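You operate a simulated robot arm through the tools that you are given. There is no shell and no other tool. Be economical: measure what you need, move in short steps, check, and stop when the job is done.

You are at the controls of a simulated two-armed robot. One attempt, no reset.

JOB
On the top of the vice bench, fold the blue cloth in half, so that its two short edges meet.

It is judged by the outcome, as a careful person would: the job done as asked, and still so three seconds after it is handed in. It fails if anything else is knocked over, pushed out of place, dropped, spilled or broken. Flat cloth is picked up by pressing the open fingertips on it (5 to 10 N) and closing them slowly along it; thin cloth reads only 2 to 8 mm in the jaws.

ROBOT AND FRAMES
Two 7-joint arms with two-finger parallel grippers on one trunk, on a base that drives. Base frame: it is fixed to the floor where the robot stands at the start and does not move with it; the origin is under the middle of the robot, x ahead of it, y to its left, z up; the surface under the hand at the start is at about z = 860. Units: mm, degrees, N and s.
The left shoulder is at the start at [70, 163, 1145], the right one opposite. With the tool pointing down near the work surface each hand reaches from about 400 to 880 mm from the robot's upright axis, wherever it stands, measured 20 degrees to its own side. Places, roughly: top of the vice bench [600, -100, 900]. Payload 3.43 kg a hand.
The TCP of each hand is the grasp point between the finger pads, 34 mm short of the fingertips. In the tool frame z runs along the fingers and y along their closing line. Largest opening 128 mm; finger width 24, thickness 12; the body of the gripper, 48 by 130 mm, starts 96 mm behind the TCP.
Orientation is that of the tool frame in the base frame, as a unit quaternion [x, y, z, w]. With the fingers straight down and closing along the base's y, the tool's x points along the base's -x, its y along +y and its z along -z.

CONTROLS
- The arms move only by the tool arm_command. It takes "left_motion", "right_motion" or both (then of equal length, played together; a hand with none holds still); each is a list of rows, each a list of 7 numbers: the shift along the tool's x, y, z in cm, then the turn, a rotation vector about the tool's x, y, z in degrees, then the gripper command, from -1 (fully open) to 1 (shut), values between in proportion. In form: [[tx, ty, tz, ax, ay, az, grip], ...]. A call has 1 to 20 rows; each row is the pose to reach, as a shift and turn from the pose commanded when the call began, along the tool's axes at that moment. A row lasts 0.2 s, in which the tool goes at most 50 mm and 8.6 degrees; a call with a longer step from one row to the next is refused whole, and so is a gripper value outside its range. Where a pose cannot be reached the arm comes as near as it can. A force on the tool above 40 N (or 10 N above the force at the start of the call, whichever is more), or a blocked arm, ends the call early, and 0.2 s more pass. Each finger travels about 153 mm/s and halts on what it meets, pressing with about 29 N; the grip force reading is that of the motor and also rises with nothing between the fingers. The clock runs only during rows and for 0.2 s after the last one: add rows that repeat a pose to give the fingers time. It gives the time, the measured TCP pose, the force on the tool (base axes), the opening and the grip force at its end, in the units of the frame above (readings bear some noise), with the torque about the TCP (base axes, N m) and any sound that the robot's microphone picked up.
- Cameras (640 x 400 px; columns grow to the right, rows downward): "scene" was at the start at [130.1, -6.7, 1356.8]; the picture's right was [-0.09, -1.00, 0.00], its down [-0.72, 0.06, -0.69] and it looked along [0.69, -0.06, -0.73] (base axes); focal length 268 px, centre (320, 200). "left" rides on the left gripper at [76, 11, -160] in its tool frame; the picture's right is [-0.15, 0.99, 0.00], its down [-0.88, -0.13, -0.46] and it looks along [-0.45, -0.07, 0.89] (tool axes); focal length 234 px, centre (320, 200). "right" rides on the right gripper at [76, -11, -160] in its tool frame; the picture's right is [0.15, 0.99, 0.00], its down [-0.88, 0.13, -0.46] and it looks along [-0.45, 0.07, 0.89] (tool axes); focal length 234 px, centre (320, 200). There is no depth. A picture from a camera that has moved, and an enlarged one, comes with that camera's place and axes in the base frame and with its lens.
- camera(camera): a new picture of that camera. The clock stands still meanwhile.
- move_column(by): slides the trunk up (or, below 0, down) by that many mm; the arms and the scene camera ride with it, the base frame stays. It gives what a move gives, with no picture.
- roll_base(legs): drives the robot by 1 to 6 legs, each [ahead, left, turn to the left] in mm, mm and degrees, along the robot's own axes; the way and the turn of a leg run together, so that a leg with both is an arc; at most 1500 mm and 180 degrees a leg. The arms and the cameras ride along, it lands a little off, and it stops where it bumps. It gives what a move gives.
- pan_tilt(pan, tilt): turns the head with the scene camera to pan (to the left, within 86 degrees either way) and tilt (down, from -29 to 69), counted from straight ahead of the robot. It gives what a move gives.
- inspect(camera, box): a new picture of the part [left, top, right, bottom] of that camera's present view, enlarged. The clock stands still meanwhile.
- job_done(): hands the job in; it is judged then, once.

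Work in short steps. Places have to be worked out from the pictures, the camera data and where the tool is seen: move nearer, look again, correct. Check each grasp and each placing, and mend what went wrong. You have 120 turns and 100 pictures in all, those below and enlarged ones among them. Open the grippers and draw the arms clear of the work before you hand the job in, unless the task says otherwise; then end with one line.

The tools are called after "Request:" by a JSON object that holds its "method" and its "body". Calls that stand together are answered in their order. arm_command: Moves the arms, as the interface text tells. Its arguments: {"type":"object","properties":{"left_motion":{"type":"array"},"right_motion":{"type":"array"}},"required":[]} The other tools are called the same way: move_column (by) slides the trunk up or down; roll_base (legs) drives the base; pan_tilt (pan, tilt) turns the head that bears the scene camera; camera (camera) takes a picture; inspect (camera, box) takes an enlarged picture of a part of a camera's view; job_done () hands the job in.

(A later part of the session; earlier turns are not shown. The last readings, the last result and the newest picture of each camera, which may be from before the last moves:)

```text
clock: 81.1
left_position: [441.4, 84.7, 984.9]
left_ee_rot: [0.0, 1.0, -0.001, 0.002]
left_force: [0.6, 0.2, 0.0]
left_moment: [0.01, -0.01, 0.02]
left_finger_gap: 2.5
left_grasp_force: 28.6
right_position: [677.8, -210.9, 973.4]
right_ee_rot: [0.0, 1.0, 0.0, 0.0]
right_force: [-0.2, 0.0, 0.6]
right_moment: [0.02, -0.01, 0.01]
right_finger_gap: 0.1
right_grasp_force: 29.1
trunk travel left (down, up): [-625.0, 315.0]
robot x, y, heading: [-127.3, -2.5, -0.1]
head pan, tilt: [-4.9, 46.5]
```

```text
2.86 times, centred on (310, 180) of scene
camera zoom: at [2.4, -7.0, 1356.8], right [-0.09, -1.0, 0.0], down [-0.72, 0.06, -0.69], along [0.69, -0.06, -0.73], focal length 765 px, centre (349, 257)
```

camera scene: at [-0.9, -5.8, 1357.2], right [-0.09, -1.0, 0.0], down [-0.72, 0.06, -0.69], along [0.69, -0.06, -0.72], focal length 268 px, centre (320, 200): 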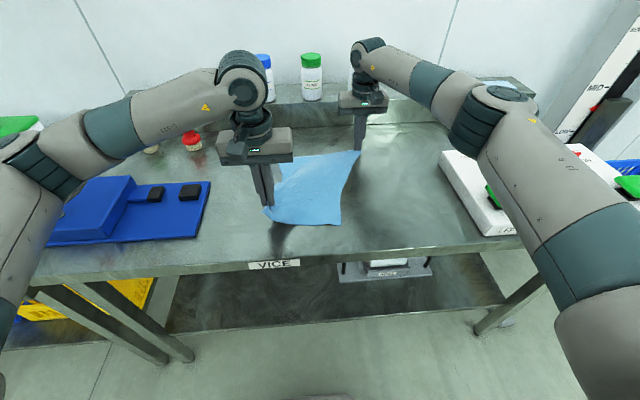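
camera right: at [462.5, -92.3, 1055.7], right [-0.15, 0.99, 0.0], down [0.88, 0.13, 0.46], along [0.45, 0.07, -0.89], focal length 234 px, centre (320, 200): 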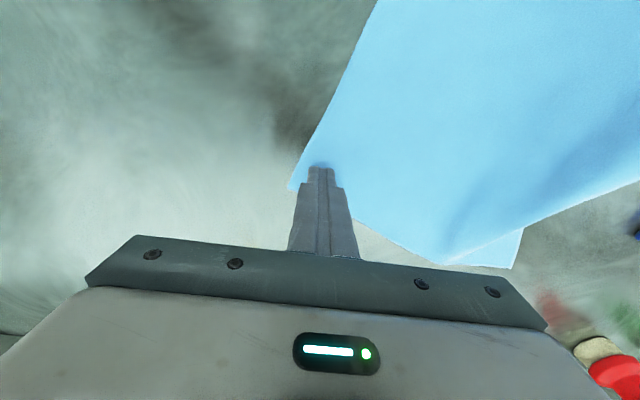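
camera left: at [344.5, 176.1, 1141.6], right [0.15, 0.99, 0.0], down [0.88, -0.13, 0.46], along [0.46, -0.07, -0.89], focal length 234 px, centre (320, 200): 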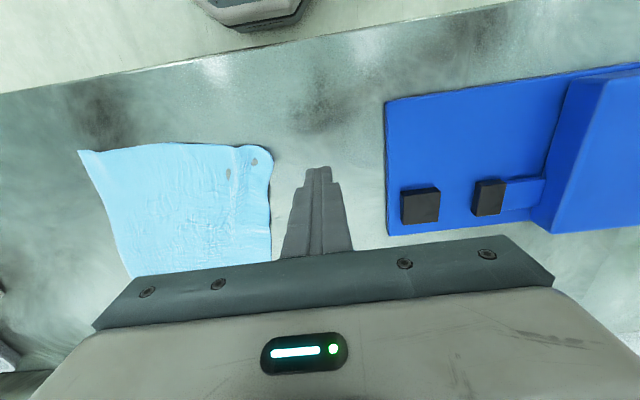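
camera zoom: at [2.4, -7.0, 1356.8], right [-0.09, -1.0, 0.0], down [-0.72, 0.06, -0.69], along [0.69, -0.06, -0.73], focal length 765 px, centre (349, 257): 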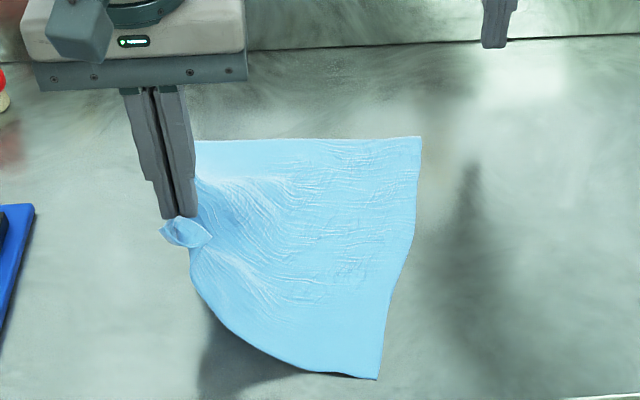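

The corner hangs as a cupped flap. I swing outward, lower until the flap touches, then move well inward while settling so it unrolls outward.

Request:
{"method": "arm_command", "body": {"left_motion": [[1.5, 1, 0, 0, 0, 0, 1], [3, 2, 0, 0, 0, 0, 1], [3, 2, 1.5, 0, 0, 0, 1], [3, 2, 3, 0, 0, 0, 1], [2.5, 1.7, 4, 0, 0, 0, 1], [1.5, 1, 4.7, 0, 0, 0, 1], [0.5, 0.3, 5.4, 0, 0, 0, 1], [-0.5, -0.4, 6.2, 0, 0, 0, 1], [-1.5, -1.1, 7, 0, 0, 0, 1], [-2, -1.5, 7.6, 0, 0, 0, 1]]}}

Request:
{"method": "inspect", "body": {"camera": "left", "box": [140, 70, 420, 260]}}

Request:
{"method": "inspect", "body": {"camera": "scene", "box": [210, 110, 410, 250]}}

```text
clock: 83.3
left_position: [464.0, 68.9, 906.8]
left_ee_rot: [-0.001, 1.0, -0.002, 0.002]
left_force: [0.4, 0.9, -0.2]
left_moment: [0.04, 0.03, -0.01]
left_finger_gap: 2.7
left_grasp_force: 28.8
right_position: [677.7, -210.9, 973.4]
right_ee_rot: [0.002, 1.0, 0.001, 0.0]
right_force: [-1.2, 0.1, 0.9]
right_moment: [-0.02, 0.0, 0.0]
right_finger_gap: 0.0
right_grasp_force: 29.2
trunk travel left (down, up): [-625.0, 315.0]
robot x, y, heading: [-131.0, 2.7, 0.1]
head pan, tilt: [-4.9, 46.5]
```

```text
2.11 times, centred on (280, 165) of left
camera zoom: at [387.8, 81.0, 1068.2], right [0.15, 0.99, 0.0], down [0.88, -0.13, 0.46], along [0.46, -0.07, -0.89], focal length 493 px, centre (404, 274)
```

zoom: 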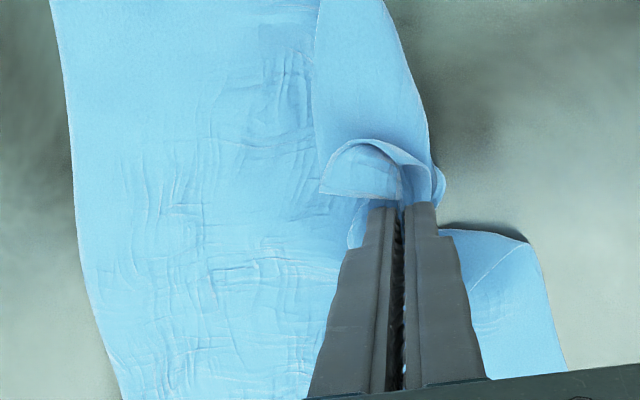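

```text
2.86 times, centred on (310, 180) of scene
camera zoom: at [2.1, -6.8, 1356.8], right [-0.09, -1.0, 0.0], down [-0.72, 0.06, -0.69], along [0.69, -0.06, -0.73], focal length 765 px, centre (349, 257)
```

zoom: 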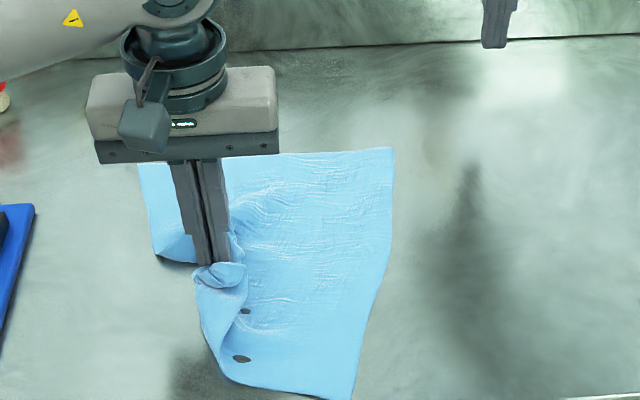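

The tip is now curled over on top, which dragging outward will undo. I raise slightly, pull outward to tighten the left side, and lower.

Request:
{"method": "arm_command", "body": {"left_motion": [[0.5, 0.3, -2, 0, 0, 0, 1], [1.2, 0.7, -4, 0, 0, 0, 1], [2, 1.2, -5, 0, 0, 0, 1], [3, 1.8, -5, 0, 0, 0, 1], [4, 2.4, -5, 0, 0, 0, 1], [4.8, 2.8, -4, 0, 0, 0, 1], [5.2, 3, -3, 0, 0, 0, 1], [5.2, 3, -1.5, 0, 0, 0, 1], [5.2, 3, 0, 0, 0, 0, 1]]}}

Request:
{"method": "inspect", "body": {"camera": "left", "box": [140, 70, 420, 260]}}

Request:
{"method": "inspect", "body": {"camera": "scene", "box": [210, 110, 410, 250]}}

```text
clock: 85.3
left_position: [412.3, 98.7, 907.1]
left_ee_rot: [0.0, 1.0, -0.002, 0.003]
left_force: [-0.3, 0.5, 3.0]
left_moment: [0.0, -0.06, 0.0]
left_finger_gap: 2.6
left_grasp_force: 29.5
right_position: [677.4, -211.9, 974.5]
right_ee_rot: [0.001, 1.0, 0.0, 0.0]
right_force: [0.2, 0.9, 0.3]
right_moment: [0.02, -0.01, 0.0]
right_finger_gap: 0.1
right_grasp_force: 28.8
trunk travel left (down, up): [-625.0, 315.0]
robot x, y, heading: [-121.8, -1.4, -0.1]
head pan, tilt: [-4.9, 46.5]
```

```text
2.11 times, centred on (280, 165) of left
camera zoom: at [336.0, 110.8, 1068.0], right [0.15, 0.99, 0.0], down [0.88, -0.13, 0.46], along [0.46, -0.07, -0.89], focal length 493 px, centre (404, 274)
```

zoom: 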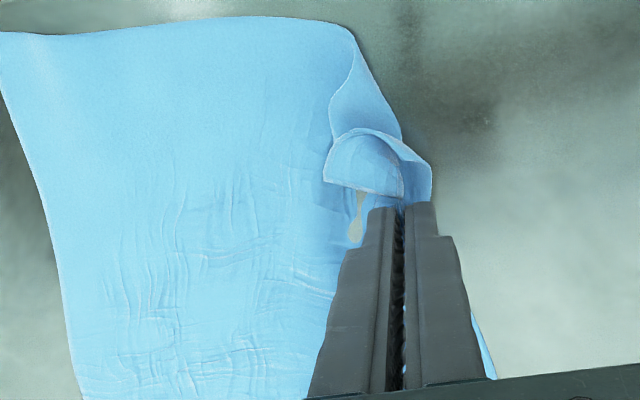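

```text
2.86 times, centred on (310, 180) of scene
camera zoom: at [1.9, -6.6, 1357.0], right [-0.09, -1.0, 0.0], down [-0.72, 0.06, -0.69], along [0.69, -0.06, -0.73], focal length 765 px, centre (349, 257)
```

zoom: 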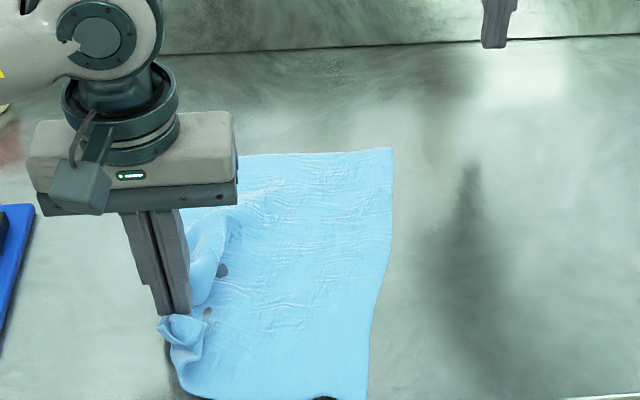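

The near side is good now apart from a small flap lying on top at the corner. I release here and lift to assess.

Request:
{"method": "arm_command", "body": {"left_motion": [[0, 0, 0.5, 0, 0, 0, 1], [0, 0, 0.8, 0, 0, 0, 0.9], [0, 0, 0.8, 0, 0, 0, 0.75], [0, 0, 0.8, 0, 0, 0, 0.6], [0, 0, 0, 0, 0, 0, 0.5], [0, 0, -3, 0, 0, 0, 0.4], [0, 0.5, -7, 0, 0, 0, 0.7], [0, 4, -9, 0, 0, 0, 1], [0, 8, -9, 0, 0, 0, 1]]}}

Request:
{"method": "inspect", "body": {"camera": "left", "box": [70, 70, 350, 260]}}

Request:
{"method": "inspect", "body": {"camera": "scene", "box": [210, 110, 410, 250]}}

```text
clock: 87.3
left_position: [410.0, 181.8, 996.7]
left_ee_rot: [0.001, 1.0, -0.003, 0.003]
left_force: [-0.1, 0.4, 0.2]
left_moment: [-0.01, -0.02, -0.02]
left_finger_gap: 0.0
left_grasp_force: 29.1
right_position: [676.4, -211.1, 973.6]
right_ee_rot: [0.0, 1.0, -0.001, 0.0]
right_force: [0.1, 0.7, 0.2]
right_moment: [0.0, 0.0, -0.01]
right_finger_gap: 0.1
right_grasp_force: 29.0
trunk travel left (down, up): [-625.0, 315.0]
robot x, y, heading: [-125.1, 0.6, 0.1]
head pan, tilt: [-4.9, 46.5]
```

```text
2.11 times, centred on (210, 165) of left
camera zoom: at [334.2, 193.9, 1158.1], right [0.15, 0.99, 0.0], down [0.88, -0.13, 0.46], along [0.46, -0.07, -0.89], focal length 493 px, centre (552, 274)
```

zoom: 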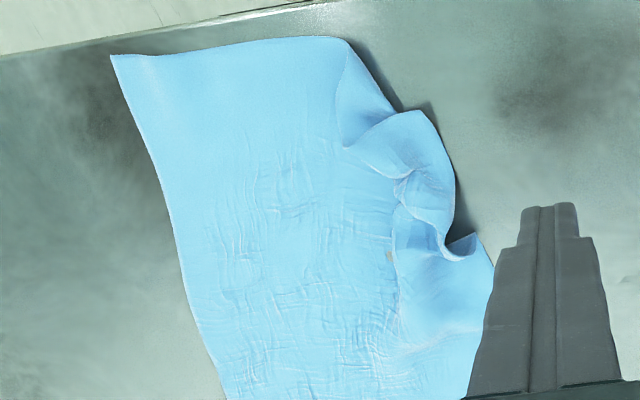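

```text
2.86 times, centred on (310, 180) of scene
camera zoom: at [1.7, -5.2, 1356.9], right [-0.09, -1.0, 0.0], down [-0.72, 0.06, -0.69], along [0.69, -0.06, -0.73], focal length 765 px, centre (349, 257)
```

zoom: 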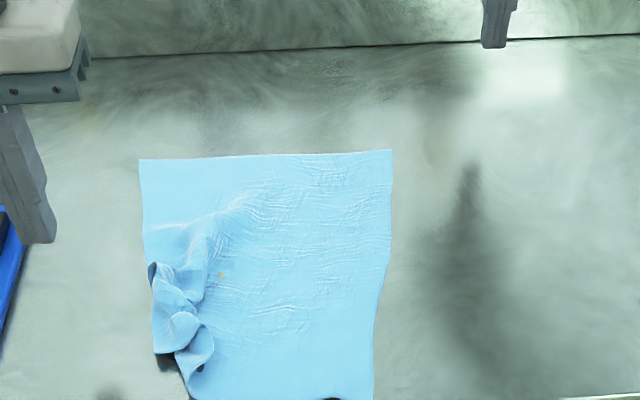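

The near-left corner is a crumpled flap, while the far edge is clean and straight. I'll change the plan: grip both far corners, lift so the whole cloth hangs and straightens, then touch the hanging near edge down at x≈620. I then lay half the sheet towards the robot and carry the held edge forward onto it, which keeps the held strip facing the right way. First I bring both hands over the far corners and look.

Request:
{"method": "arm_command", "body": {"left_motion": [[-3.9, -1.4, 0, 0, 0, 0, 0.8], [-7.8, -2.8, 0, 0, 0, 0, 0.6], [-11.7, -4.2, 0, 0, 0, 0, 0.44], [-15.6, -5.6, 1, 0, 0, 0, 0.44], [-19, -7, 2, 0, 0, 0, 0.44], [-19, -7, 2, 0, 0, 0, 0.44]], "right_motion": [[1.6, 2.9, 0, 0, 0, 0, 0.8], [3.2, 5.8, 0, 0, 0, 0, 0.6], [4.8, 8.7, 0, 0, 0, 0, 0.44], [6.4, 11.6, 0, 0, 0, 0, 0.44], [8.1, 14.5, 0, 0, 0, 0, 0.44], [8.1, 14.5, 0, 0, 0, 0, 0.44]]}}

Request:
{"method": "camera", "body": {"camera": "left"}}

Request:
{"method": "camera", "body": {"camera": "right"}}

```text
clock: 88.7
left_position: [599.9, 109.7, 980.0]
left_ee_rot: [0.0, 1.0, -0.002, 0.003]
left_force: [0.3, 0.4, -0.7]
left_moment: [0.0, -0.01, 0.01]
left_finger_gap: 35.9
left_grasp_force: 0.1
right_position: [594.3, -63.8, 972.9]
right_ee_rot: [0.001, 1.0, 0.0, 0.0]
right_force: [-0.4, 0.3, 0.1]
right_moment: [0.01, 0.03, 0.01]
right_finger_gap: 36.0
right_grasp_force: 0.0
trunk travel left (down, up): [-625.0, 315.0]
robot x, y, heading: [-126.3, -0.4, 0.1]
head pan, tilt: [-4.9, 46.5]
```

```text
41 pictures are left
camera left: at [524.7, 121.1, 1139.9], right [0.15, 0.99, 0.0], down [0.88, -0.13, 0.46], along [0.46, -0.07, -0.89], focal length 234 px, centre (320, 200)
```

left: 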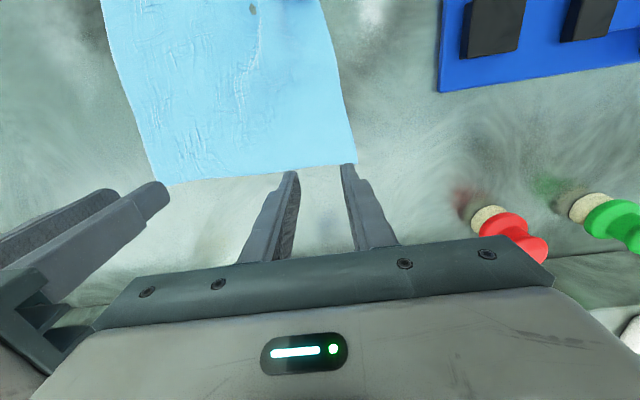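

```text
40 pictures are left
camera right: at [520.8, -75.4, 1132.4], right [-0.15, 0.99, 0.0], down [0.88, 0.13, 0.46], along [0.45, 0.07, -0.89], focal length 234 px, centre (320, 200)
```

right: 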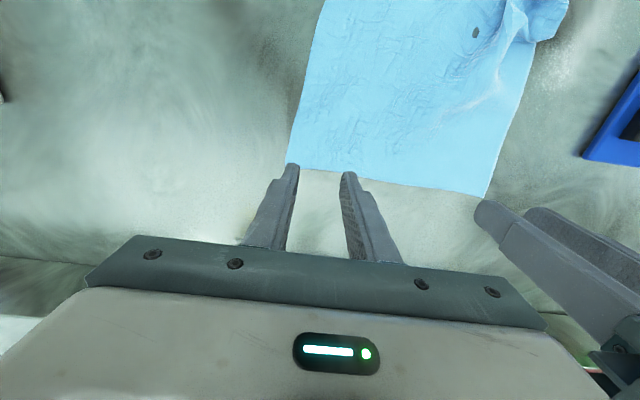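

Far corners: FL≈(623,155), FR≈(616,-99). I position the pads about 6 mm inside the edge and descend to near contact.

Request:
{"method": "arm_command", "body": {"left_motion": [[-0.5, 1.0, 3, 0, 0, 0, 0.44], [-0.5, 1.0, 6, 0, 0, 0, 0.44], [-0.5, 1.0, 8, 0, 0, 0, 0.44], [-0.5, 1.0, 8.3, 0, 0, 0, 0.44], [-0.5, 1.0, 8.3, 0, 0, 0, 0.44]], "right_motion": [[-0.4, 0, 3, 0, 0, 0, 0.44], [-0.4, 0, 6, 0, 0, 0, 0.44], [-0.4, 0, 7.3, 0, 0, 0, 0.44], [-0.4, 0, 7.6, 0, 0, 0, 0.44], [-0.4, 0, 7.6, 0, 0, 0, 0.44]]}}

```text
clock: 89.9
left_position: [606.8, 119.6, 896.6]
left_ee_rot: [0.0, 1.0, -0.003, 0.002]
left_force: [0.5, -1.0, 0.4]
left_moment: [-0.02, 0.01, 0.02]
left_finger_gap: 35.8
left_grasp_force: 0.0
right_position: [599.4, -63.9, 896.7]
right_ee_rot: [0.001, 1.0, 0.0, 0.0]
right_force: [-0.3, -0.3, -0.5]
right_moment: [0.04, -0.01, -0.03]
right_finger_gap: 35.9
right_grasp_force: 0.1
trunk travel left (down, up): [-625.0, 315.0]
robot x, y, heading: [-124.1, -1.6, -0.2]
head pan, tilt: [-4.9, 46.5]
```

Request:
{"method": "arm_command", "body": {"left_motion": [[0, 0, 0.1, 0, 0, 0, 0.44], [0, 0, 0.16, 0, 0, 0, 0.44], [0, 0, 0.16, 0, 0, 0, 0.44]], "right_motion": [[0, 0, 0.1, 0, 0, 0, 0.44], [0, 0, 0.16, 0, 0, 0, 0.44], [0, 0, 0.16, 0, 0, 0, 0.44]]}}

```text
clock: 90.7
left_position: [606.7, 119.9, 896.6]
left_ee_rot: [0.0, 1.0, -0.002, 0.004]
left_force: [0.4, 0.5, 3.0]
left_moment: [0.06, -0.03, -0.02]
left_finger_gap: 36.0
left_grasp_force: 0.2
right_position: [600.2, -65.6, 895.7]
right_ee_rot: [0.0, 1.0, 0.0, -0.001]
right_force: [-0.4, 0.3, 0.5]
right_moment: [0.0, -0.03, 0.0]
right_finger_gap: 35.8
right_grasp_force: 0.1
trunk travel left (down, up): [-625.0, 315.0]
robot x, y, heading: [-127.7, 2.1, -0.1]
head pan, tilt: [-4.9, 46.5]
```

Request:
{"method": "arm_command", "body": {"left_motion": [[0, 0, 0.03, 0, 0, 0, 0.44], [0, 0, 0.04, 0, 0, 0, 0.44], [0, 0, 0.04, 0, 0, 0, 0.44]], "right_motion": [[0, 0, 0.05, 0, 0, 0, 0.44], [0, 0, 0.1, 0, 0, 0, 0.44], [0, 0, 0.1, 0, 0, 0, 0.44]]}}

```text
clock: 91.5
left_position: [606.9, 118.9, 896.1]
left_ee_rot: [-0.001, 1.0, -0.002, 0.003]
left_force: [0.5, 1.8, 6.9]
left_moment: [0.15, -0.01, 0.0]
left_finger_gap: 36.1
left_grasp_force: 0.1
right_position: [597.9, -65.3, 896.1]
right_ee_rot: [0.001, 1.0, -0.001, 0.0]
right_force: [0.2, 0.4, 2.9]
right_moment: [-0.04, -0.05, 0.03]
right_finger_gap: 35.8
right_grasp_force: 0.0
trunk travel left (down, up): [-625.0, 315.0]
robot x, y, heading: [-127.0, -1.4, -0.1]
head pan, tilt: [-4.9, 46.5]
```

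Left is at 7 N, and the right gets 0.4 mm more. I close both slowly.

Request:
{"method": "arm_command", "body": {"left_motion": [[0, 0, 0, 0, 0, 0, 0.44], [0, 0, 0, 0, 0, 0, 0.47], [0, 0, 0, 0, 0, 0, 0.5], [0, 0, 0, 0, 0, 0, 0.53], [0, 0, 0, 0, 0, 0, 0.56], [0, 0, 0, 0, 0, 0, 0.59], [0, 0, 0, 0, 0, 0, 0.62], [0, 0, 0, 0, 0, 0, 0.65], [0, 0, 0, 0, 0, 0, 0.68], [0, 0, 0, 0, 0, 0, 0.71], [0, 0, 0, 0, 0, 0, 0.74], [0, 0, 0, 0, 0, 0, 0.77], [0, 0, 0, 0, 0, 0, 0.8], [0, 0, 0, 0, 0, 0, 0.84], [0, 0, 0, 0, 0, 0, 0.88], [0, 0, 0, 0, 0, 0, 0.92], [0, 0, 0, 0, 0, 0, 0.96], [0, 0, 0, 0, 0, 0, 1], [0, 0, 0, 0, 0, 0, 1], [0, 0, 0, 0, 0, 0, 1]], "right_motion": [[0, 0, 0.04, 0, 0, 0, 0.44], [0, 0, 0.04, 0, 0, 0, 0.47], [0, 0, 0.04, 0, 0, 0, 0.5], [0, 0, 0.04, 0, 0, 0, 0.53], [0, 0, 0.04, 0, 0, 0, 0.56], [0, 0, 0.04, 0, 0, 0, 0.59], [0, 0, 0.04, 0, 0, 0, 0.62], [0, 0, 0.04, 0, 0, 0, 0.65], [0, 0, 0.04, 0, 0, 0, 0.68], [0, 0, 0.04, 0, 0, 0, 0.71], [0, 0, 0.04, 0, 0, 0, 0.74], [0, 0, 0.04, 0, 0, 0, 0.77], [0, 0, 0.04, 0, 0, 0, 0.8], [0, 0, 0.04, 0, 0, 0, 0.84], [0, 0, 0.04, 0, 0, 0, 0.88], [0, 0, 0.04, 0, 0, 0, 0.92], [0, 0, 0.04, 0, 0, 0, 0.96], [0, 0, 0.04, 0, 0, 0, 1], [0, 0, 0.04, 0, 0, 0, 1], [0, 0, 0.04, 0, 0, 0, 1]]}}

```text
clock: 95.7
left_position: [606.5, 119.7, 896.2]
left_ee_rot: [-0.001, 1.0, -0.002, 0.003]
left_force: [-0.4, 0.2, 5.4]
left_moment: [0.01, 0.0, 0.0]
left_finger_gap: 2.2
left_grasp_force: 29.0
right_position: [598.1, -64.7, 895.5]
right_ee_rot: [0.002, 1.0, 0.0, 0.0]
right_force: [0.4, 0.0, 6.2]
right_moment: [0.0, 0.04, 0.04]
right_finger_gap: 0.1
right_grasp_force: 28.6
trunk travel left (down, up): [-625.0, 315.0]
robot x, y, heading: [-127.6, -1.5, -0.2]
head pan, tilt: [-4.9, 46.5]
```

The left has a grip (2.2 mm), but the right missed. I raise and reopen the right hand and look.

Request:
{"method": "arm_command", "body": {"right_motion": [[0, 0, -1, 0, 0, 0, 1], [0, 0, -2.5, 0, 0, 0, 0.7], [0, 0, -2.5, 0, 0, 0, 0.375], [0, 0, -2.5, 0, 0, 0, 0.375]]}}

Request:
{"method": "camera", "body": {"camera": "right"}}

```text
clock: 96.7
left_position: [606.6, 118.6, 895.0]
left_ee_rot: [0.0, 1.0, -0.002, 0.003]
left_force: [-1.0, -1.0, 8.0]
left_moment: [-0.01, 0.04, 0.01]
left_finger_gap: 2.5
left_grasp_force: 28.8
right_position: [599.2, -65.9, 922.4]
right_ee_rot: [0.001, 1.0, 0.0, 0.0]
right_force: [0.1, 0.0, 0.5]
right_moment: [-0.04, 0.03, -0.02]
right_finger_gap: 39.8
right_grasp_force: 0.0
trunk travel left (down, up): [-625.0, 315.0]
robot x, y, heading: [-131.9, -1.4, 0.0]
head pan, tilt: [-4.9, 46.5]
```

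```text
39 pictures are left
camera right: at [524.7, -77.0, 1080.4], right [-0.15, 0.99, 0.0], down [0.88, 0.13, 0.46], along [0.45, 0.07, -0.89], focal length 234 px, centre (320, 200)
```

right: 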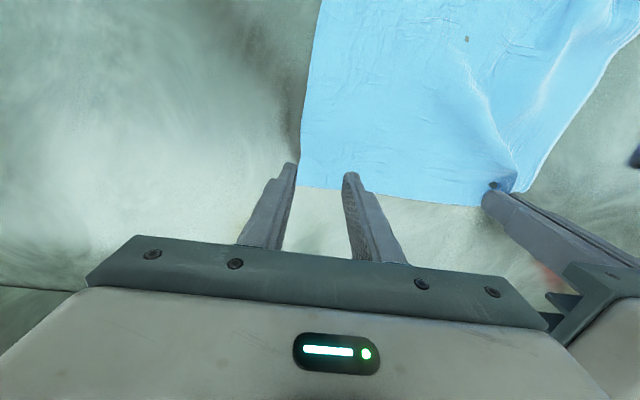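

The cloth slid when the left closed: FR is now at about (623,-81). I shift the right hand 22 mm inward and press again.

Request:
{"method": "arm_command", "body": {"right_motion": [[-0.4, 2.2, 0, 0, 0, 0, 0.375], [-0.4, 2.2, 1.5, 0, 0, 0, 0.375], [-0.4, 2.2, 2.3, 0, 0, 0, 0.375], [-0.4, 2.2, 2.5, 0, 0, 0, 0.375], [-0.4, 2.2, 2.5, 0, 0, 0, 0.375]]}}

```text
clock: 97.9
left_position: [605.2, 119.6, 894.8]
left_ee_rot: [0.0, 1.0, -0.001, 0.003]
left_force: [0.3, -0.6, 7.7]
left_moment: [0.02, 0.01, -0.02]
left_finger_gap: 2.5
left_grasp_force: 28.7
right_position: [603.0, -42.6, 895.8]
right_ee_rot: [0.001, 1.0, 0.0, 0.0]
right_force: [-0.7, 0.8, 2.8]
right_moment: [-0.03, 0.01, -0.03]
right_finger_gap: 39.8
right_grasp_force: 0.1
trunk travel left (down, up): [-625.0, 315.0]
robot x, y, heading: [-130.9, -0.2, -0.1]
head pan, tilt: [-4.9, 46.5]
```

I press 0.5 mm more and close slowly.

Request:
{"method": "arm_command", "body": {"right_motion": [[0, 0, 0.05, 0, 0, 0, 0.38], [0, 0, 0.05, 0, 0, 0, 0.41], [0, 0, 0.05, 0, 0, 0, 0.44], [0, 0, 0.05, 0, 0, 0, 0.47], [0, 0, 0.05, 0, 0, 0, 0.5], [0, 0, 0.05, 0, 0, 0, 0.53], [0, 0, 0.05, 0, 0, 0, 0.56], [0, 0, 0.05, 0, 0, 0, 0.59], [0, 0, 0.05, 0, 0, 0, 0.62], [0, 0, 0.05, 0, 0, 0, 0.65], [0, 0, 0.05, 0, 0, 0, 0.68], [0, 0, 0.05, 0, 0, 0, 0.72], [0, 0, 0.05, 0, 0, 0, 0.76], [0, 0, 0.05, 0, 0, 0, 0.8], [0, 0, 0.05, 0, 0, 0, 0.84], [0, 0, 0.05, 0, 0, 0, 0.88], [0, 0, 0.05, 0, 0, 0, 0.92], [0, 0, 0.05, 0, 0, 0, 0.96], [0, 0, 0.05, 0, 0, 0, 1], [0, 0, 0.05, 0, 0, 0, 1]]}}

```text
clock: 102.1
left_position: [605.2, 119.9, 896.3]
left_ee_rot: [0.0, 1.0, -0.001, 0.003]
left_force: [-0.4, 1.3, 2.4]
left_moment: [0.03, 0.02, 0.01]
left_finger_gap: 2.5
left_grasp_force: 29.0
right_position: [601.7, -43.9, 896.6]
right_ee_rot: [0.001, 1.0, 0.0, 0.001]
right_force: [0.5, -0.8, 13.5]
right_moment: [0.0, 0.03, -0.01]
right_finger_gap: 0.2
right_grasp_force: 29.3
trunk travel left (down, up): [-625.0, 315.0]
robot x, y, heading: [-130.8, -1.9, -0.1]
head pan, tilt: [-4.9, 46.5]
```

It missed again. I reopen and check where the corner lies.

Request:
{"method": "arm_command", "body": {"right_motion": [[0, 0, -1, 0, 0, 0, 1], [0, 0, -2.5, 0, 0, 0, 0.7], [0, 0, -2.5, 0, 0, 0, 0.375], [0, 0, -2.5, 0, 0, 0, 0.375]]}}

Request:
{"method": "camera", "body": {"camera": "right"}}

```text
clock: 103.1
left_position: [606.8, 119.7, 894.2]
left_ee_rot: [-0.001, 1.0, -0.001, 0.003]
left_force: [-0.2, 0.5, 8.6]
left_moment: [0.06, 0.01, -0.02]
left_finger_gap: 2.4
left_grasp_force: 28.9
right_position: [602.7, -43.6, 919.5]
right_ee_rot: [0.0, 1.0, 0.0, 0.0]
right_force: [-0.4, 0.0, 0.2]
right_moment: [0.04, -0.02, 0.01]
right_finger_gap: 40.2
right_grasp_force: 0.0
trunk travel left (down, up): [-625.0, 315.0]
robot x, y, heading: [-128.1, 0.5, -0.3]
head pan, tilt: [-4.9, 46.5]
```

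```text
38 pictures are left
camera right: at [529.0, -54.8, 1079.5], right [-0.15, 0.99, 0.0], down [0.88, 0.13, 0.46], along [0.45, 0.07, -0.89], focal length 234 px, centre (320, 200)
```

right: 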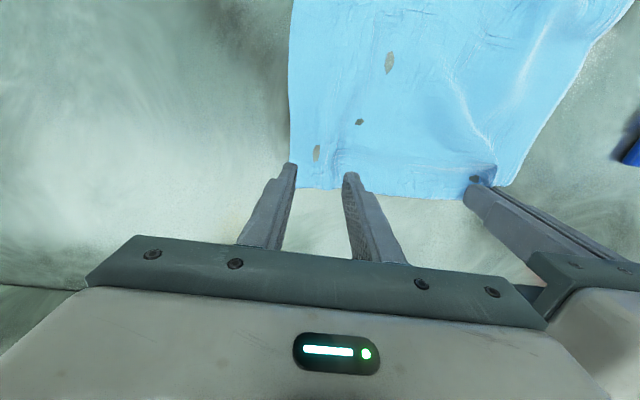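

The right corner kept slipping because the left grip anchors the cloth. I'll release the left and redo both together at the slow pace that worked the first time.

Request:
{"method": "arm_command", "body": {"left_motion": [[0, 0, 0, 0, 0, 0, 0.9], [0, 0, 0, 0, 0, 0, 0.8], [0, 0, 0, 0, 0, 0, 0.7], [0, 0, 0, 0, 0, 0, 0.6], [0, 0, 0, 0, 0, 0, 0.5], [0, 0, 0, 0, 0, 0, 0.4], [0, 0, -1, 0, 0, 0, 0.375], [0, 0, -3, 0, 0, 0, 0.375], [0, 0, -5, 0, 0, 0, 0.375]], "right_motion": [[0, 0, 0, 0, 0, 0, 0.375], [0, 0, 0, 0, 0, 0, 0.375], [0, 0, 0, 0, 0, 0, 0.375], [0, 0, 0, 0, 0, 0, 0.375], [0, 0, 0, 0, 0, 0, 0.375], [0, 0, 0, 0, 0, 0, 0.375], [0, 0, -1, 0, 0, 0, 0.375], [0, 0, -2, 0, 0, 0, 0.375], [0, 0, -2.5, 0, 0, 0, 0.375]]}}

Request:
{"method": "camera", "body": {"camera": "left"}}

Request:
{"method": "camera", "body": {"camera": "right"}}

```text
clock: 105.1
left_position: [607.4, 119.1, 946.1]
left_ee_rot: [0.0, 1.0, -0.001, 0.002]
left_force: [0.2, -0.1, 0.1]
left_moment: [0.01, -0.05, 0.0]
left_finger_gap: 40.1
left_grasp_force: 0.0
right_position: [604.2, -43.0, 945.7]
right_ee_rot: [0.0, 1.0, 0.0, 0.0]
right_force: [0.1, -0.2, 0.4]
right_moment: [-0.02, 0.0, -0.03]
right_finger_gap: 39.9
right_grasp_force: 0.1
trunk travel left (down, up): [-625.0, 315.0]
robot x, y, heading: [-129.4, -0.7, -0.3]
head pan, tilt: [-4.9, 46.5]
```

```text
37 pictures are left
camera left: at [531.0, 131.6, 1105.8], right [0.15, 0.99, 0.0], down [0.88, -0.13, 0.46], along [0.46, -0.07, -0.89], focal length 234 px, centre (320, 200)
```

left: 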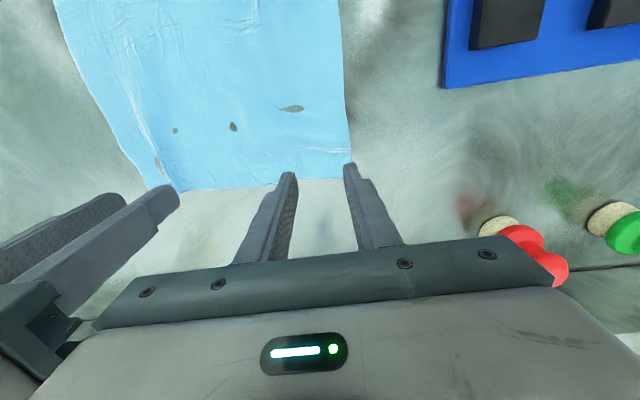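

```text
36 pictures are left
camera right: at [529.2, -54.4, 1104.4], right [-0.15, 0.99, 0.0], down [0.88, 0.13, 0.46], along [0.45, 0.07, -0.89], focal length 234 px, centre (320, 200)
```

right: 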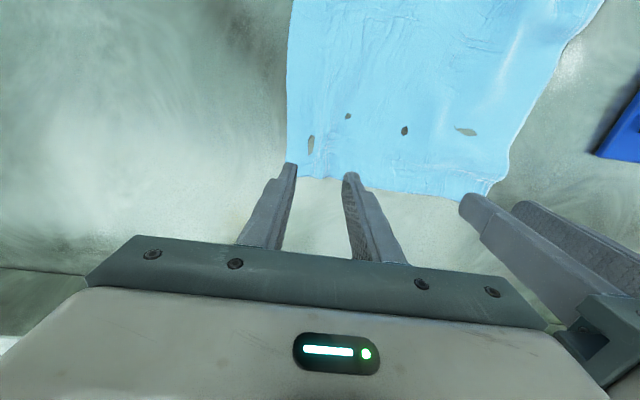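

Corners now at about FL (630,153), FR (625,-76). I set the pads at left (604,113), right (604,-36) and press both.

Request:
{"method": "arm_command", "body": {"left_motion": [[0.3, -0.6, 2, 0, 0, 0, 0.375], [0.3, -0.6, 4, 0, 0, 0, 0.375], [0.3, -0.6, 4.8, 0, 0, 0, 0.375], [0.3, -0.6, 5.0, 0, 0, 0, 0.375], [0.3, -0.6, 5.0, 0, 0, 0, 0.375]], "right_motion": [[0, 0.7, 2, 0, 0, 0, 0.375], [0, 0.7, 4, 0, 0, 0, 0.375], [0, 0.7, 4.8, 0, 0, 0, 0.375], [0, 0.7, 4.97, 0, 0, 0, 0.375], [0, 0.7, 4.97, 0, 0, 0, 0.375]]}}

```text
clock: 106.3
left_position: [603.2, 115.0, 895.7]
left_ee_rot: [0.001, 1.0, -0.002, 0.003]
left_force: [-0.6, 0.7, 5.2]
left_moment: [0.14, 0.03, 0.02]
left_finger_gap: 40.1
left_grasp_force: 0.3
right_position: [602.7, -35.9, 895.7]
right_ee_rot: [0.0, 1.0, -0.001, 0.001]
right_force: [1.0, 1.0, 4.3]
right_moment: [-0.08, -0.07, 0.03]
right_finger_gap: 40.3
right_grasp_force: 0.0
trunk travel left (down, up): [-625.0, 315.0]
robot x, y, heading: [-126.6, 3.1, -0.2]
head pan, tilt: [-4.9, 46.5]
```

Both are at about 5 N. I add 0.3 mm and close at the slow pace, to half first.

Request:
{"method": "arm_command", "body": {"left_motion": [[0, 0, 0.03, 0, 0, 0, 0.39], [0, 0, 0.03, 0, 0, 0, 0.41], [0, 0, 0.03, 0, 0, 0, 0.43], [0, 0, 0.03, 0, 0, 0, 0.45], [0, 0, 0.03, 0, 0, 0, 0.47], [0, 0, 0.03, 0, 0, 0, 0.49], [0, 0, 0.03, 0, 0, 0, 0.51], [0, 0, 0.03, 0, 0, 0, 0.53], [0, 0, 0.03, 0, 0, 0, 0.55], [0, 0, 0.03, 0, 0, 0, 0.57], [0, 0, 0.03, 0, 0, 0, 0.59], [0, 0, 0.03, 0, 0, 0, 0.61], [0, 0, 0.03, 0, 0, 0, 0.63], [0, 0, 0.03, 0, 0, 0, 0.65], [0, 0, 0.03, 0, 0, 0, 0.67], [0, 0, 0.03, 0, 0, 0, 0.69], [0, 0, 0.03, 0, 0, 0, 0.71], [0, 0, 0.03, 0, 0, 0, 0.73], [0, 0, 0.03, 0, 0, 0, 0.75]], "right_motion": [[0, 0, 0.04, 0, 0, 0, 0.39], [0, 0, 0.04, 0, 0, 0, 0.41], [0, 0, 0.04, 0, 0, 0, 0.43], [0, 0, 0.04, 0, 0, 0, 0.45], [0, 0, 0.04, 0, 0, 0, 0.47], [0, 0, 0.04, 0, 0, 0, 0.49], [0, 0, 0.04, 0, 0, 0, 0.51], [0, 0, 0.04, 0, 0, 0, 0.53], [0, 0, 0.04, 0, 0, 0, 0.55], [0, 0, 0.04, 0, 0, 0, 0.57], [0, 0, 0.04, 0, 0, 0, 0.59], [0, 0, 0.04, 0, 0, 0, 0.61], [0, 0, 0.04, 0, 0, 0, 0.63], [0, 0, 0.04, 0, 0, 0, 0.65], [0, 0, 0.04, 0, 0, 0, 0.67], [0, 0, 0.04, 0, 0, 0, 0.69], [0, 0, 0.04, 0, 0, 0, 0.71], [0, 0, 0.04, 0, 0, 0, 0.73], [0, 0, 0.04, 0, 0, 0, 0.75]]}}

Request:
{"method": "inspect", "body": {"camera": "right", "box": [220, 100, 460, 250]}}

```text
clock: 110.3
left_position: [603.7, 114.1, 895.0]
left_ee_rot: [-0.001, 1.0, -0.002, 0.003]
left_force: [-0.1, -2.3, 12.7]
left_moment: [0.07, 0.04, -0.03]
left_finger_gap: 14.7
left_grasp_force: 0.0
right_position: [602.1, -37.5, 895.4]
right_ee_rot: [0.001, 1.0, 0.0, 0.0]
right_force: [-0.4, 0.6, 3.3]
right_moment: [0.0, 0.01, 0.01]
right_finger_gap: 16.5
right_grasp_force: 1.0
trunk travel left (down, up): [-625.0, 315.0]
robot x, y, heading: [-125.7, -0.2, 0.2]
head pan, tilt: [-4.9, 46.5]
```

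```text
2.67 times, centred on (340, 175) of right
camera zoom: at [527.1, -48.0, 1055.5], right [-0.15, 0.99, 0.0], down [0.88, 0.13, 0.46], along [0.45, 0.07, -0.89], focal length 624 px, centre (267, 267)
```

zoom: 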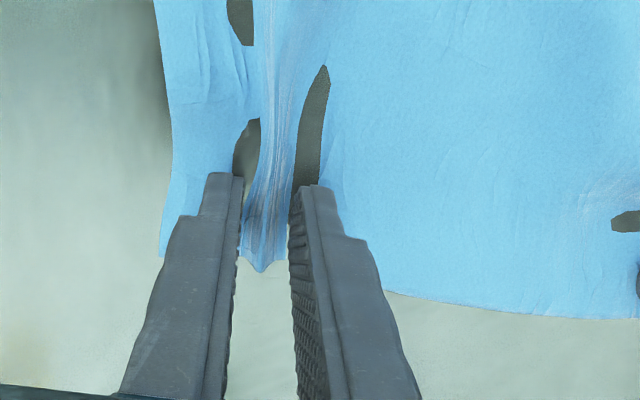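

A clear ridge stands between the right fingers. I finish closing, giving the right slightly more press.

Request:
{"method": "arm_command", "body": {"left_motion": [[0, 0, 0, 0, 0, 0, 0.77], [0, 0, 0, 0, 0, 0, 0.79], [0, 0, 0, 0, 0, 0, 0.81], [0, 0, 0, 0, 0, 0, 0.83], [0, 0, 0, 0, 0, 0, 0.85], [0, 0, 0, 0, 0, 0, 0.87], [0, 0, 0, 0, 0, 0, 0.89], [0, 0, 0, 0, 0, 0, 0.91], [0, 0, 0, 0, 0, 0, 0.93], [0, 0, 0, 0, 0, 0, 0.95], [0, 0, 0, 0, 0, 0, 0.97], [0, 0, 0, 0, 0, 0, 1], [0, 0, 0, 0, 0, 0, 1], [0, 0, 0, 0, 0, 0, 1]], "right_motion": [[0, 0, 0.02, 0, 0, 0, 0.77], [0, 0, 0.03, 0, 0, 0, 0.79], [0, 0, 0.03, 0, 0, 0, 0.81], [0, 0, 0.03, 0, 0, 0, 0.83], [0, 0, 0.03, 0, 0, 0, 0.85], [0, 0, 0.03, 0, 0, 0, 0.87], [0, 0, 0.03, 0, 0, 0, 0.89], [0, 0, 0.03, 0, 0, 0, 0.91], [0, 0, 0.03, 0, 0, 0, 0.93], [0, 0, 0.03, 0, 0, 0, 0.95], [0, 0, 0.03, 0, 0, 0, 0.97], [0, 0, 0.03, 0, 0, 0, 1], [0, 0, 0.03, 0, 0, 0, 1], [0, 0, 0.03, 0, 0, 0, 1]]}}

```text
clock: 113.3
left_position: [603.0, 114.5, 895.6]
left_ee_rot: [0.0, 1.0, -0.002, 0.003]
left_force: [1.4, -3.0, 15.4]
left_moment: [0.0, -0.01, -0.02]
left_finger_gap: 1.9
left_grasp_force: 29.3
right_position: [601.4, -36.4, 895.5]
right_ee_rot: [0.0, 1.0, -0.001, 0.001]
right_force: [-0.6, 3.4, 1.5]
right_moment: [0.16, 0.01, 0.02]
right_finger_gap: 2.3
right_grasp_force: 29.4
trunk travel left (down, up): [-625.0, 315.0]
robot x, y, heading: [-126.1, -0.3, -0.3]
head pan, tilt: [-4.9, 46.5]
```

Both are gripped (1.9 and 2.3 mm). I raise the trunk so the cloth lifts off and hangs.

Request:
{"method": "move_column", "body": {"by": 150}}

Request:
{"method": "move_column", "body": {"by": 155}}

Request:
{"method": "pan_tilt", "body": {"pan": 0, "tilt": 50}}

Request:
{"method": "camera", "body": {"camera": "scene"}}

```text
clock: 115.1
left_position: [604.5, 114.0, 1043.7]
left_ee_rot: [0.0, 1.0, -0.001, 0.003]
left_force: [1.4, -3.8, -1.0]
left_moment: [-0.15, -0.04, 0.03]
left_finger_gap: 1.9
left_grasp_force: 28.9
right_position: [604.3, -37.1, 1044.4]
right_ee_rot: [0.001, 1.0, -0.001, 0.001]
right_force: [0.4, 4.1, -0.9]
right_moment: [0.15, -0.01, 0.03]
right_finger_gap: 2.5
right_grasp_force: 28.6
trunk travel left (down, up): [-775.0, 165.0]
robot x, y, heading: [-127.5, 2.7, -0.0]
head pan, tilt: [-4.9, 46.5]
```

```text
clock: 116.8
left_position: [604.4, 114.2, 1199.1]
left_ee_rot: [0.0, 1.0, -0.002, 0.003]
left_force: [1.0, -4.2, -0.4]
left_moment: [-0.14, -0.02, 0.03]
left_finger_gap: 1.6
left_grasp_force: 28.8
right_position: [602.4, -35.6, 1199.5]
right_ee_rot: [0.001, 1.0, 0.0, 0.0]
right_force: [0.6, 3.4, -0.2]
right_moment: [0.16, 0.02, 0.04]
right_finger_gap: 2.3
right_grasp_force: 28.6
trunk travel left (down, up): [-930.0, 10.0]
robot x, y, heading: [-127.0, -2.6, -0.2]
head pan, tilt: [-4.9, 46.5]
```

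```text
clock: 117.5
left_position: [604.7, 115.9, 1198.5]
left_ee_rot: [0.0, 1.0, -0.001, 0.003]
left_force: [1.0, -3.5, 0.2]
left_moment: [-0.18, -0.03, 0.0]
left_finger_gap: 1.8
left_grasp_force: 28.9
right_position: [604.1, -37.0, 1199.6]
right_ee_rot: [0.001, 1.0, 0.0, 0.0]
right_force: [-0.5, 4.9, 0.0]
right_moment: [0.17, 0.0, 0.04]
right_finger_gap: 2.4
right_grasp_force: 29.1
trunk travel left (down, up): [-930.0, 10.0]
robot x, y, heading: [-126.5, -2.0, -0.1]
head pan, tilt: [0.0, 50.0]
```

```text
34 pictures are left
camera scene: at [-0.3, 0.0, 1657.0], right [0.0, -1.0, 0.0], down [-0.77, 0.0, -0.64], along [0.64, 0.0, -0.77], focal length 268 px, centre (320, 200)
```

scene: 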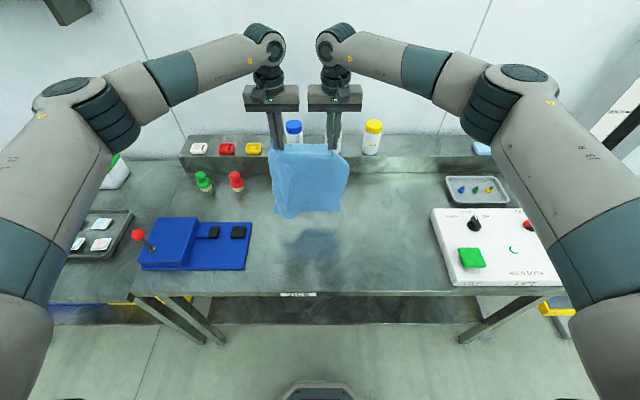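

The cloth hangs well from both hands. I zoom in to check the lower edge.

Request:
{"method": "inspect", "body": {"camera": "scene", "box": [240, 120, 380, 230]}}

```text
3.64 times, centred on (310, 175) of scene
camera zoom: at [-0.3, 0.0, 1657.0], right [0.0, -1.0, 0.0], down [-0.77, 0.0, -0.64], along [0.64, 0.0, -0.77], focal length 974 px, centre (356, 291)
```

zoom: 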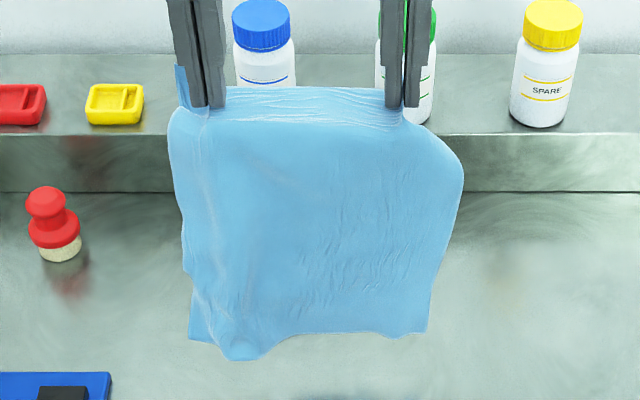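

The sheet hangs nearly flat, with only a small curl at the lower left. I give it a light shake to loosen that corner.

Request:
{"method": "move_column", "body": {"by": 10}}

Request:
{"method": "arm_command", "body": {"left_motion": [[0, 0, -4, 0, 0, 0, 1], [0, 0, 0, 0, 0, 0, 1], [0, 0, -4.5, 0, 0, 0, 1], [0, 0, -1, 0, 0, 0, 1], [3, 0, -4, 0, 0, 0, 1], [-1, 0, -4, 0, 0, 0, 1], [3, 0, -4, 0, 0, 0, 1], [-1, 0, -4, 0, 0, 0, 1], [0, 0, -4, 0, 0, 0, 1], [0, 0, -4, 0, 0, 0, 1], [0, 0, -4, 0, 0, 0, 1], [0, 0, -4, 0, 0, 0, 1], [0, 0, -4, 0, 0, 0, 1]], "right_motion": [[0, 0, -4, 0, 0, 0, 1], [0, 0, 0, 0, 0, 0, 1], [0, 0, -4.5, 0, 0, 0, 1], [0, 0, -1, 0, 0, 0, 1], [3, 0, -4, 0, 0, 0, 1], [-1, 0, -4, 0, 0, 0, 1], [3, 0, -4, 0, 0, 0, 1], [-1, 0, -4, 0, 0, 0, 1], [0, 0, -4, 0, 0, 0, 1], [0, 0, -4, 0, 0, 0, 1], [0, 0, -4, 0, 0, 0, 1], [0, 0, -4, 0, 0, 0, 1], [0, 0, -4, 0, 0, 0, 1]]}}

Request:
{"method": "inspect", "body": {"camera": "scene", "box": [240, 110, 380, 220]}}

```text
clock: 118.1
left_position: [603.6, 114.3, 1209.5]
left_ee_rot: [0.0, 1.0, -0.002, 0.003]
left_force: [0.0, -4.5, 0.7]
left_moment: [-0.15, -0.01, 0.03]
left_finger_gap: 1.6
left_grasp_force: 29.1
right_position: [602.6, -37.2, 1208.8]
right_ee_rot: [0.001, 1.0, 0.0, 0.0]
right_force: [-0.4, 3.9, -0.3]
right_moment: [0.17, -0.01, 0.08]
right_finger_gap: 2.5
right_grasp_force: 28.8
trunk travel left (down, up): [-940.0, 0.0]
robot x, y, heading: [-126.1, -0.4, -0.2]
head pan, tilt: [0.0, 50.0]
```

```text
clock: 120.9
left_position: [603.2, 114.7, 1251.0]
left_ee_rot: [0.0, 1.0, -0.001, 0.002]
left_force: [0.3, -5.1, -0.3]
left_moment: [-0.2, -0.06, 0.0]
left_finger_gap: 2.0
left_grasp_force: 28.4
right_position: [602.4, -36.3, 1250.4]
right_ee_rot: [0.001, 1.0, 0.0, -0.001]
right_force: [-1.1, 6.0, -0.1]
right_moment: [0.2, 0.0, 0.01]
right_finger_gap: 2.4
right_grasp_force: 29.1
trunk travel left (down, up): [-940.0, 0.0]
robot x, y, heading: [-124.7, -2.4, -0.1]
head pan, tilt: [0.0, 50.0]
```

```text
3.64 times, centred on (310, 165) of scene
camera zoom: at [-1.1, -0.1, 1667.1], right [0.0, -1.0, 0.0], down [-0.77, 0.0, -0.64], along [0.64, 0.0, -0.77], focal length 974 px, centre (356, 327)
```

zoom: 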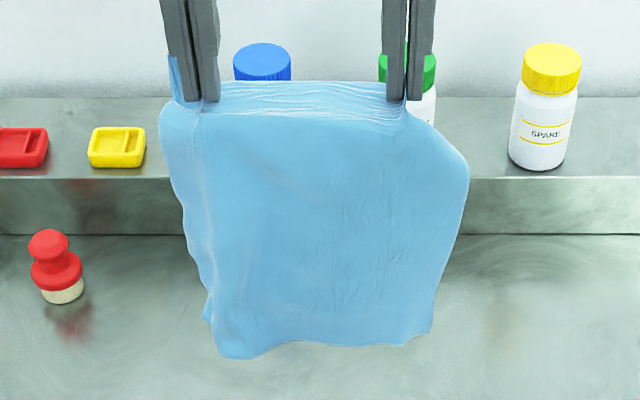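

The shake worked: the corner hangs straighter and the lower edge is even, about 60 mm above the bench at x≈590. I lower the trunk 55 mm so the edge nearly touches.

Request:
{"method": "move_column", "body": {"by": -55}}

Request:
{"method": "inspect", "body": {"camera": "scene", "box": [240, 110, 400, 240]}}

```text
clock: 121.8
left_position: [602.6, 115.2, 1194.3]
left_ee_rot: [0.0, 1.0, -0.001, 0.002]
left_force: [1.2, -4.8, -0.1]
left_moment: [-0.17, -0.04, 0.0]
left_finger_gap: 1.8
left_grasp_force: 28.8
right_position: [601.7, -36.2, 1196.7]
right_ee_rot: [0.001, 1.0, -0.001, 0.0]
right_force: [0.2, 5.7, -0.3]
right_moment: [0.22, -0.04, 0.02]
right_finger_gap: 2.7
right_grasp_force: 28.8
trunk travel left (down, up): [-885.0, 55.0]
robot x, y, heading: [-126.1, -1.3, -0.0]
head pan, tilt: [0.0, 50.0]
```

```text
3.08 times, centred on (320, 175) of scene
camera zoom: at [-0.9, 0.0, 1612.1], right [0.0, -1.0, 0.0], down [-0.77, 0.0, -0.64], along [0.64, 0.0, -0.77], focal length 824 px, centre (320, 277)
```

zoom: 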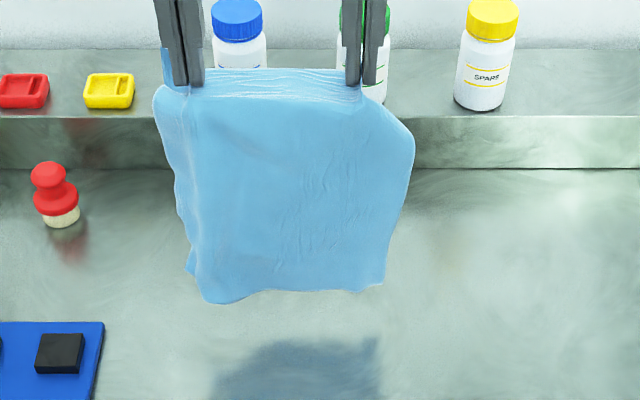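

The lower edge is about 13 mm above the bench. I touch it down and lay the lower half back towards the robot, first part.

Request:
{"method": "arm_command", "body": {"left_motion": [[0, 0, 0.7, 0, 0, 0, 1], [0.3, 0, 1.5, 0, 0, 0, 1], [1.2, 0, 2.5, 0, 0, 0, 1], [2.2, 0, 3.5, 0, 0, 0, 1], [3.2, 0, 4.5, 0, 0, 0, 1], [4.2, 0, 5.5, 0, 0, 0, 1], [5.2, 0, 6.5, 0, 0, 0, 1], [6.2, 0, 7.5, 0, 0, 0, 1], [7.2, 0, 8.5, 0, 0, 0, 1], [8.0, 0, 9.3, 0, 0, 0, 1]], "right_motion": [[0, 0, 0.7, 0, 0, 0, 1], [0.3, 0, 1.5, 0, 0, 0, 1], [1.2, 0, 2.5, 0, 0, 0, 1], [2.2, 0, 3.5, 0, 0, 0, 1], [3.2, 0, 4.5, 0, 0, 0, 1], [4.2, 0, 5.5, 0, 0, 0, 1], [5.2, 0, 6.5, 0, 0, 0, 1], [6.2, 0, 7.5, 0, 0, 0, 1], [7.2, 0, 8.5, 0, 0, 0, 1], [8.0, 0, 9.3, 0, 0, 0, 1]]}}

Request:
{"method": "camera", "body": {"camera": "scene"}}

Request:
{"method": "camera", "body": {"camera": "left"}}

```text
clock: 124.0
left_position: [522.1, 113.4, 1099.9]
left_ee_rot: [0.0, 1.0, -0.001, 0.003]
left_force: [0.8, -2.7, 0.2]
left_moment: [-0.08, -0.03, 0.03]
left_finger_gap: 2.0
left_grasp_force: 29.3
right_position: [523.0, -36.3, 1103.6]
right_ee_rot: [0.001, 1.0, 0.0, 0.0]
right_force: [0.2, 2.6, 0.4]
right_moment: [0.07, -0.01, 0.02]
right_finger_gap: 2.5
right_grasp_force: 28.4
trunk travel left (down, up): [-885.0, 55.0]
robot x, y, heading: [-125.0, -1.7, 0.0]
head pan, tilt: [0.0, 50.0]
```

```text
30 pictures are left
camera scene: at [-0.6, -0.1, 1612.1], right [0.0, -1.0, 0.0], down [-0.77, 0.0, -0.64], along [0.64, 0.0, -0.77], focal length 268 px, centre (320, 200)
```

scene: 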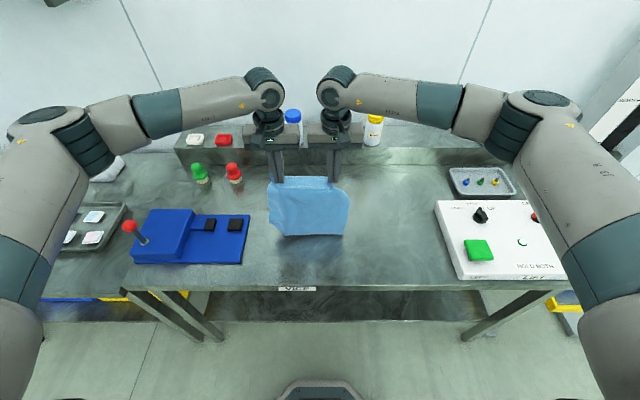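

```text
29 pictures are left
camera left: at [447.2, 124.8, 1261.0], right [0.15, 0.99, 0.0], down [0.88, -0.13, 0.46], along [0.46, -0.07, -0.89], focal length 234 px, centre (320, 200)
```

left: 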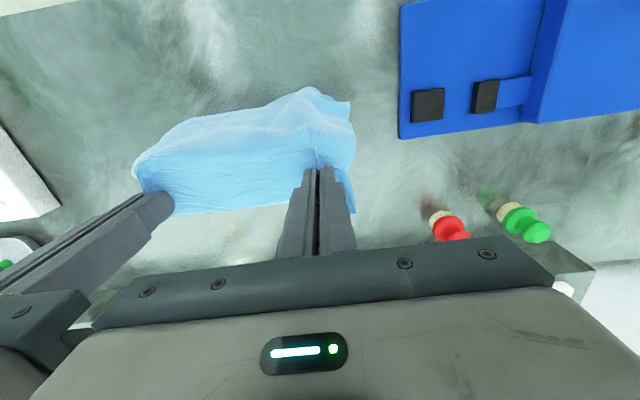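

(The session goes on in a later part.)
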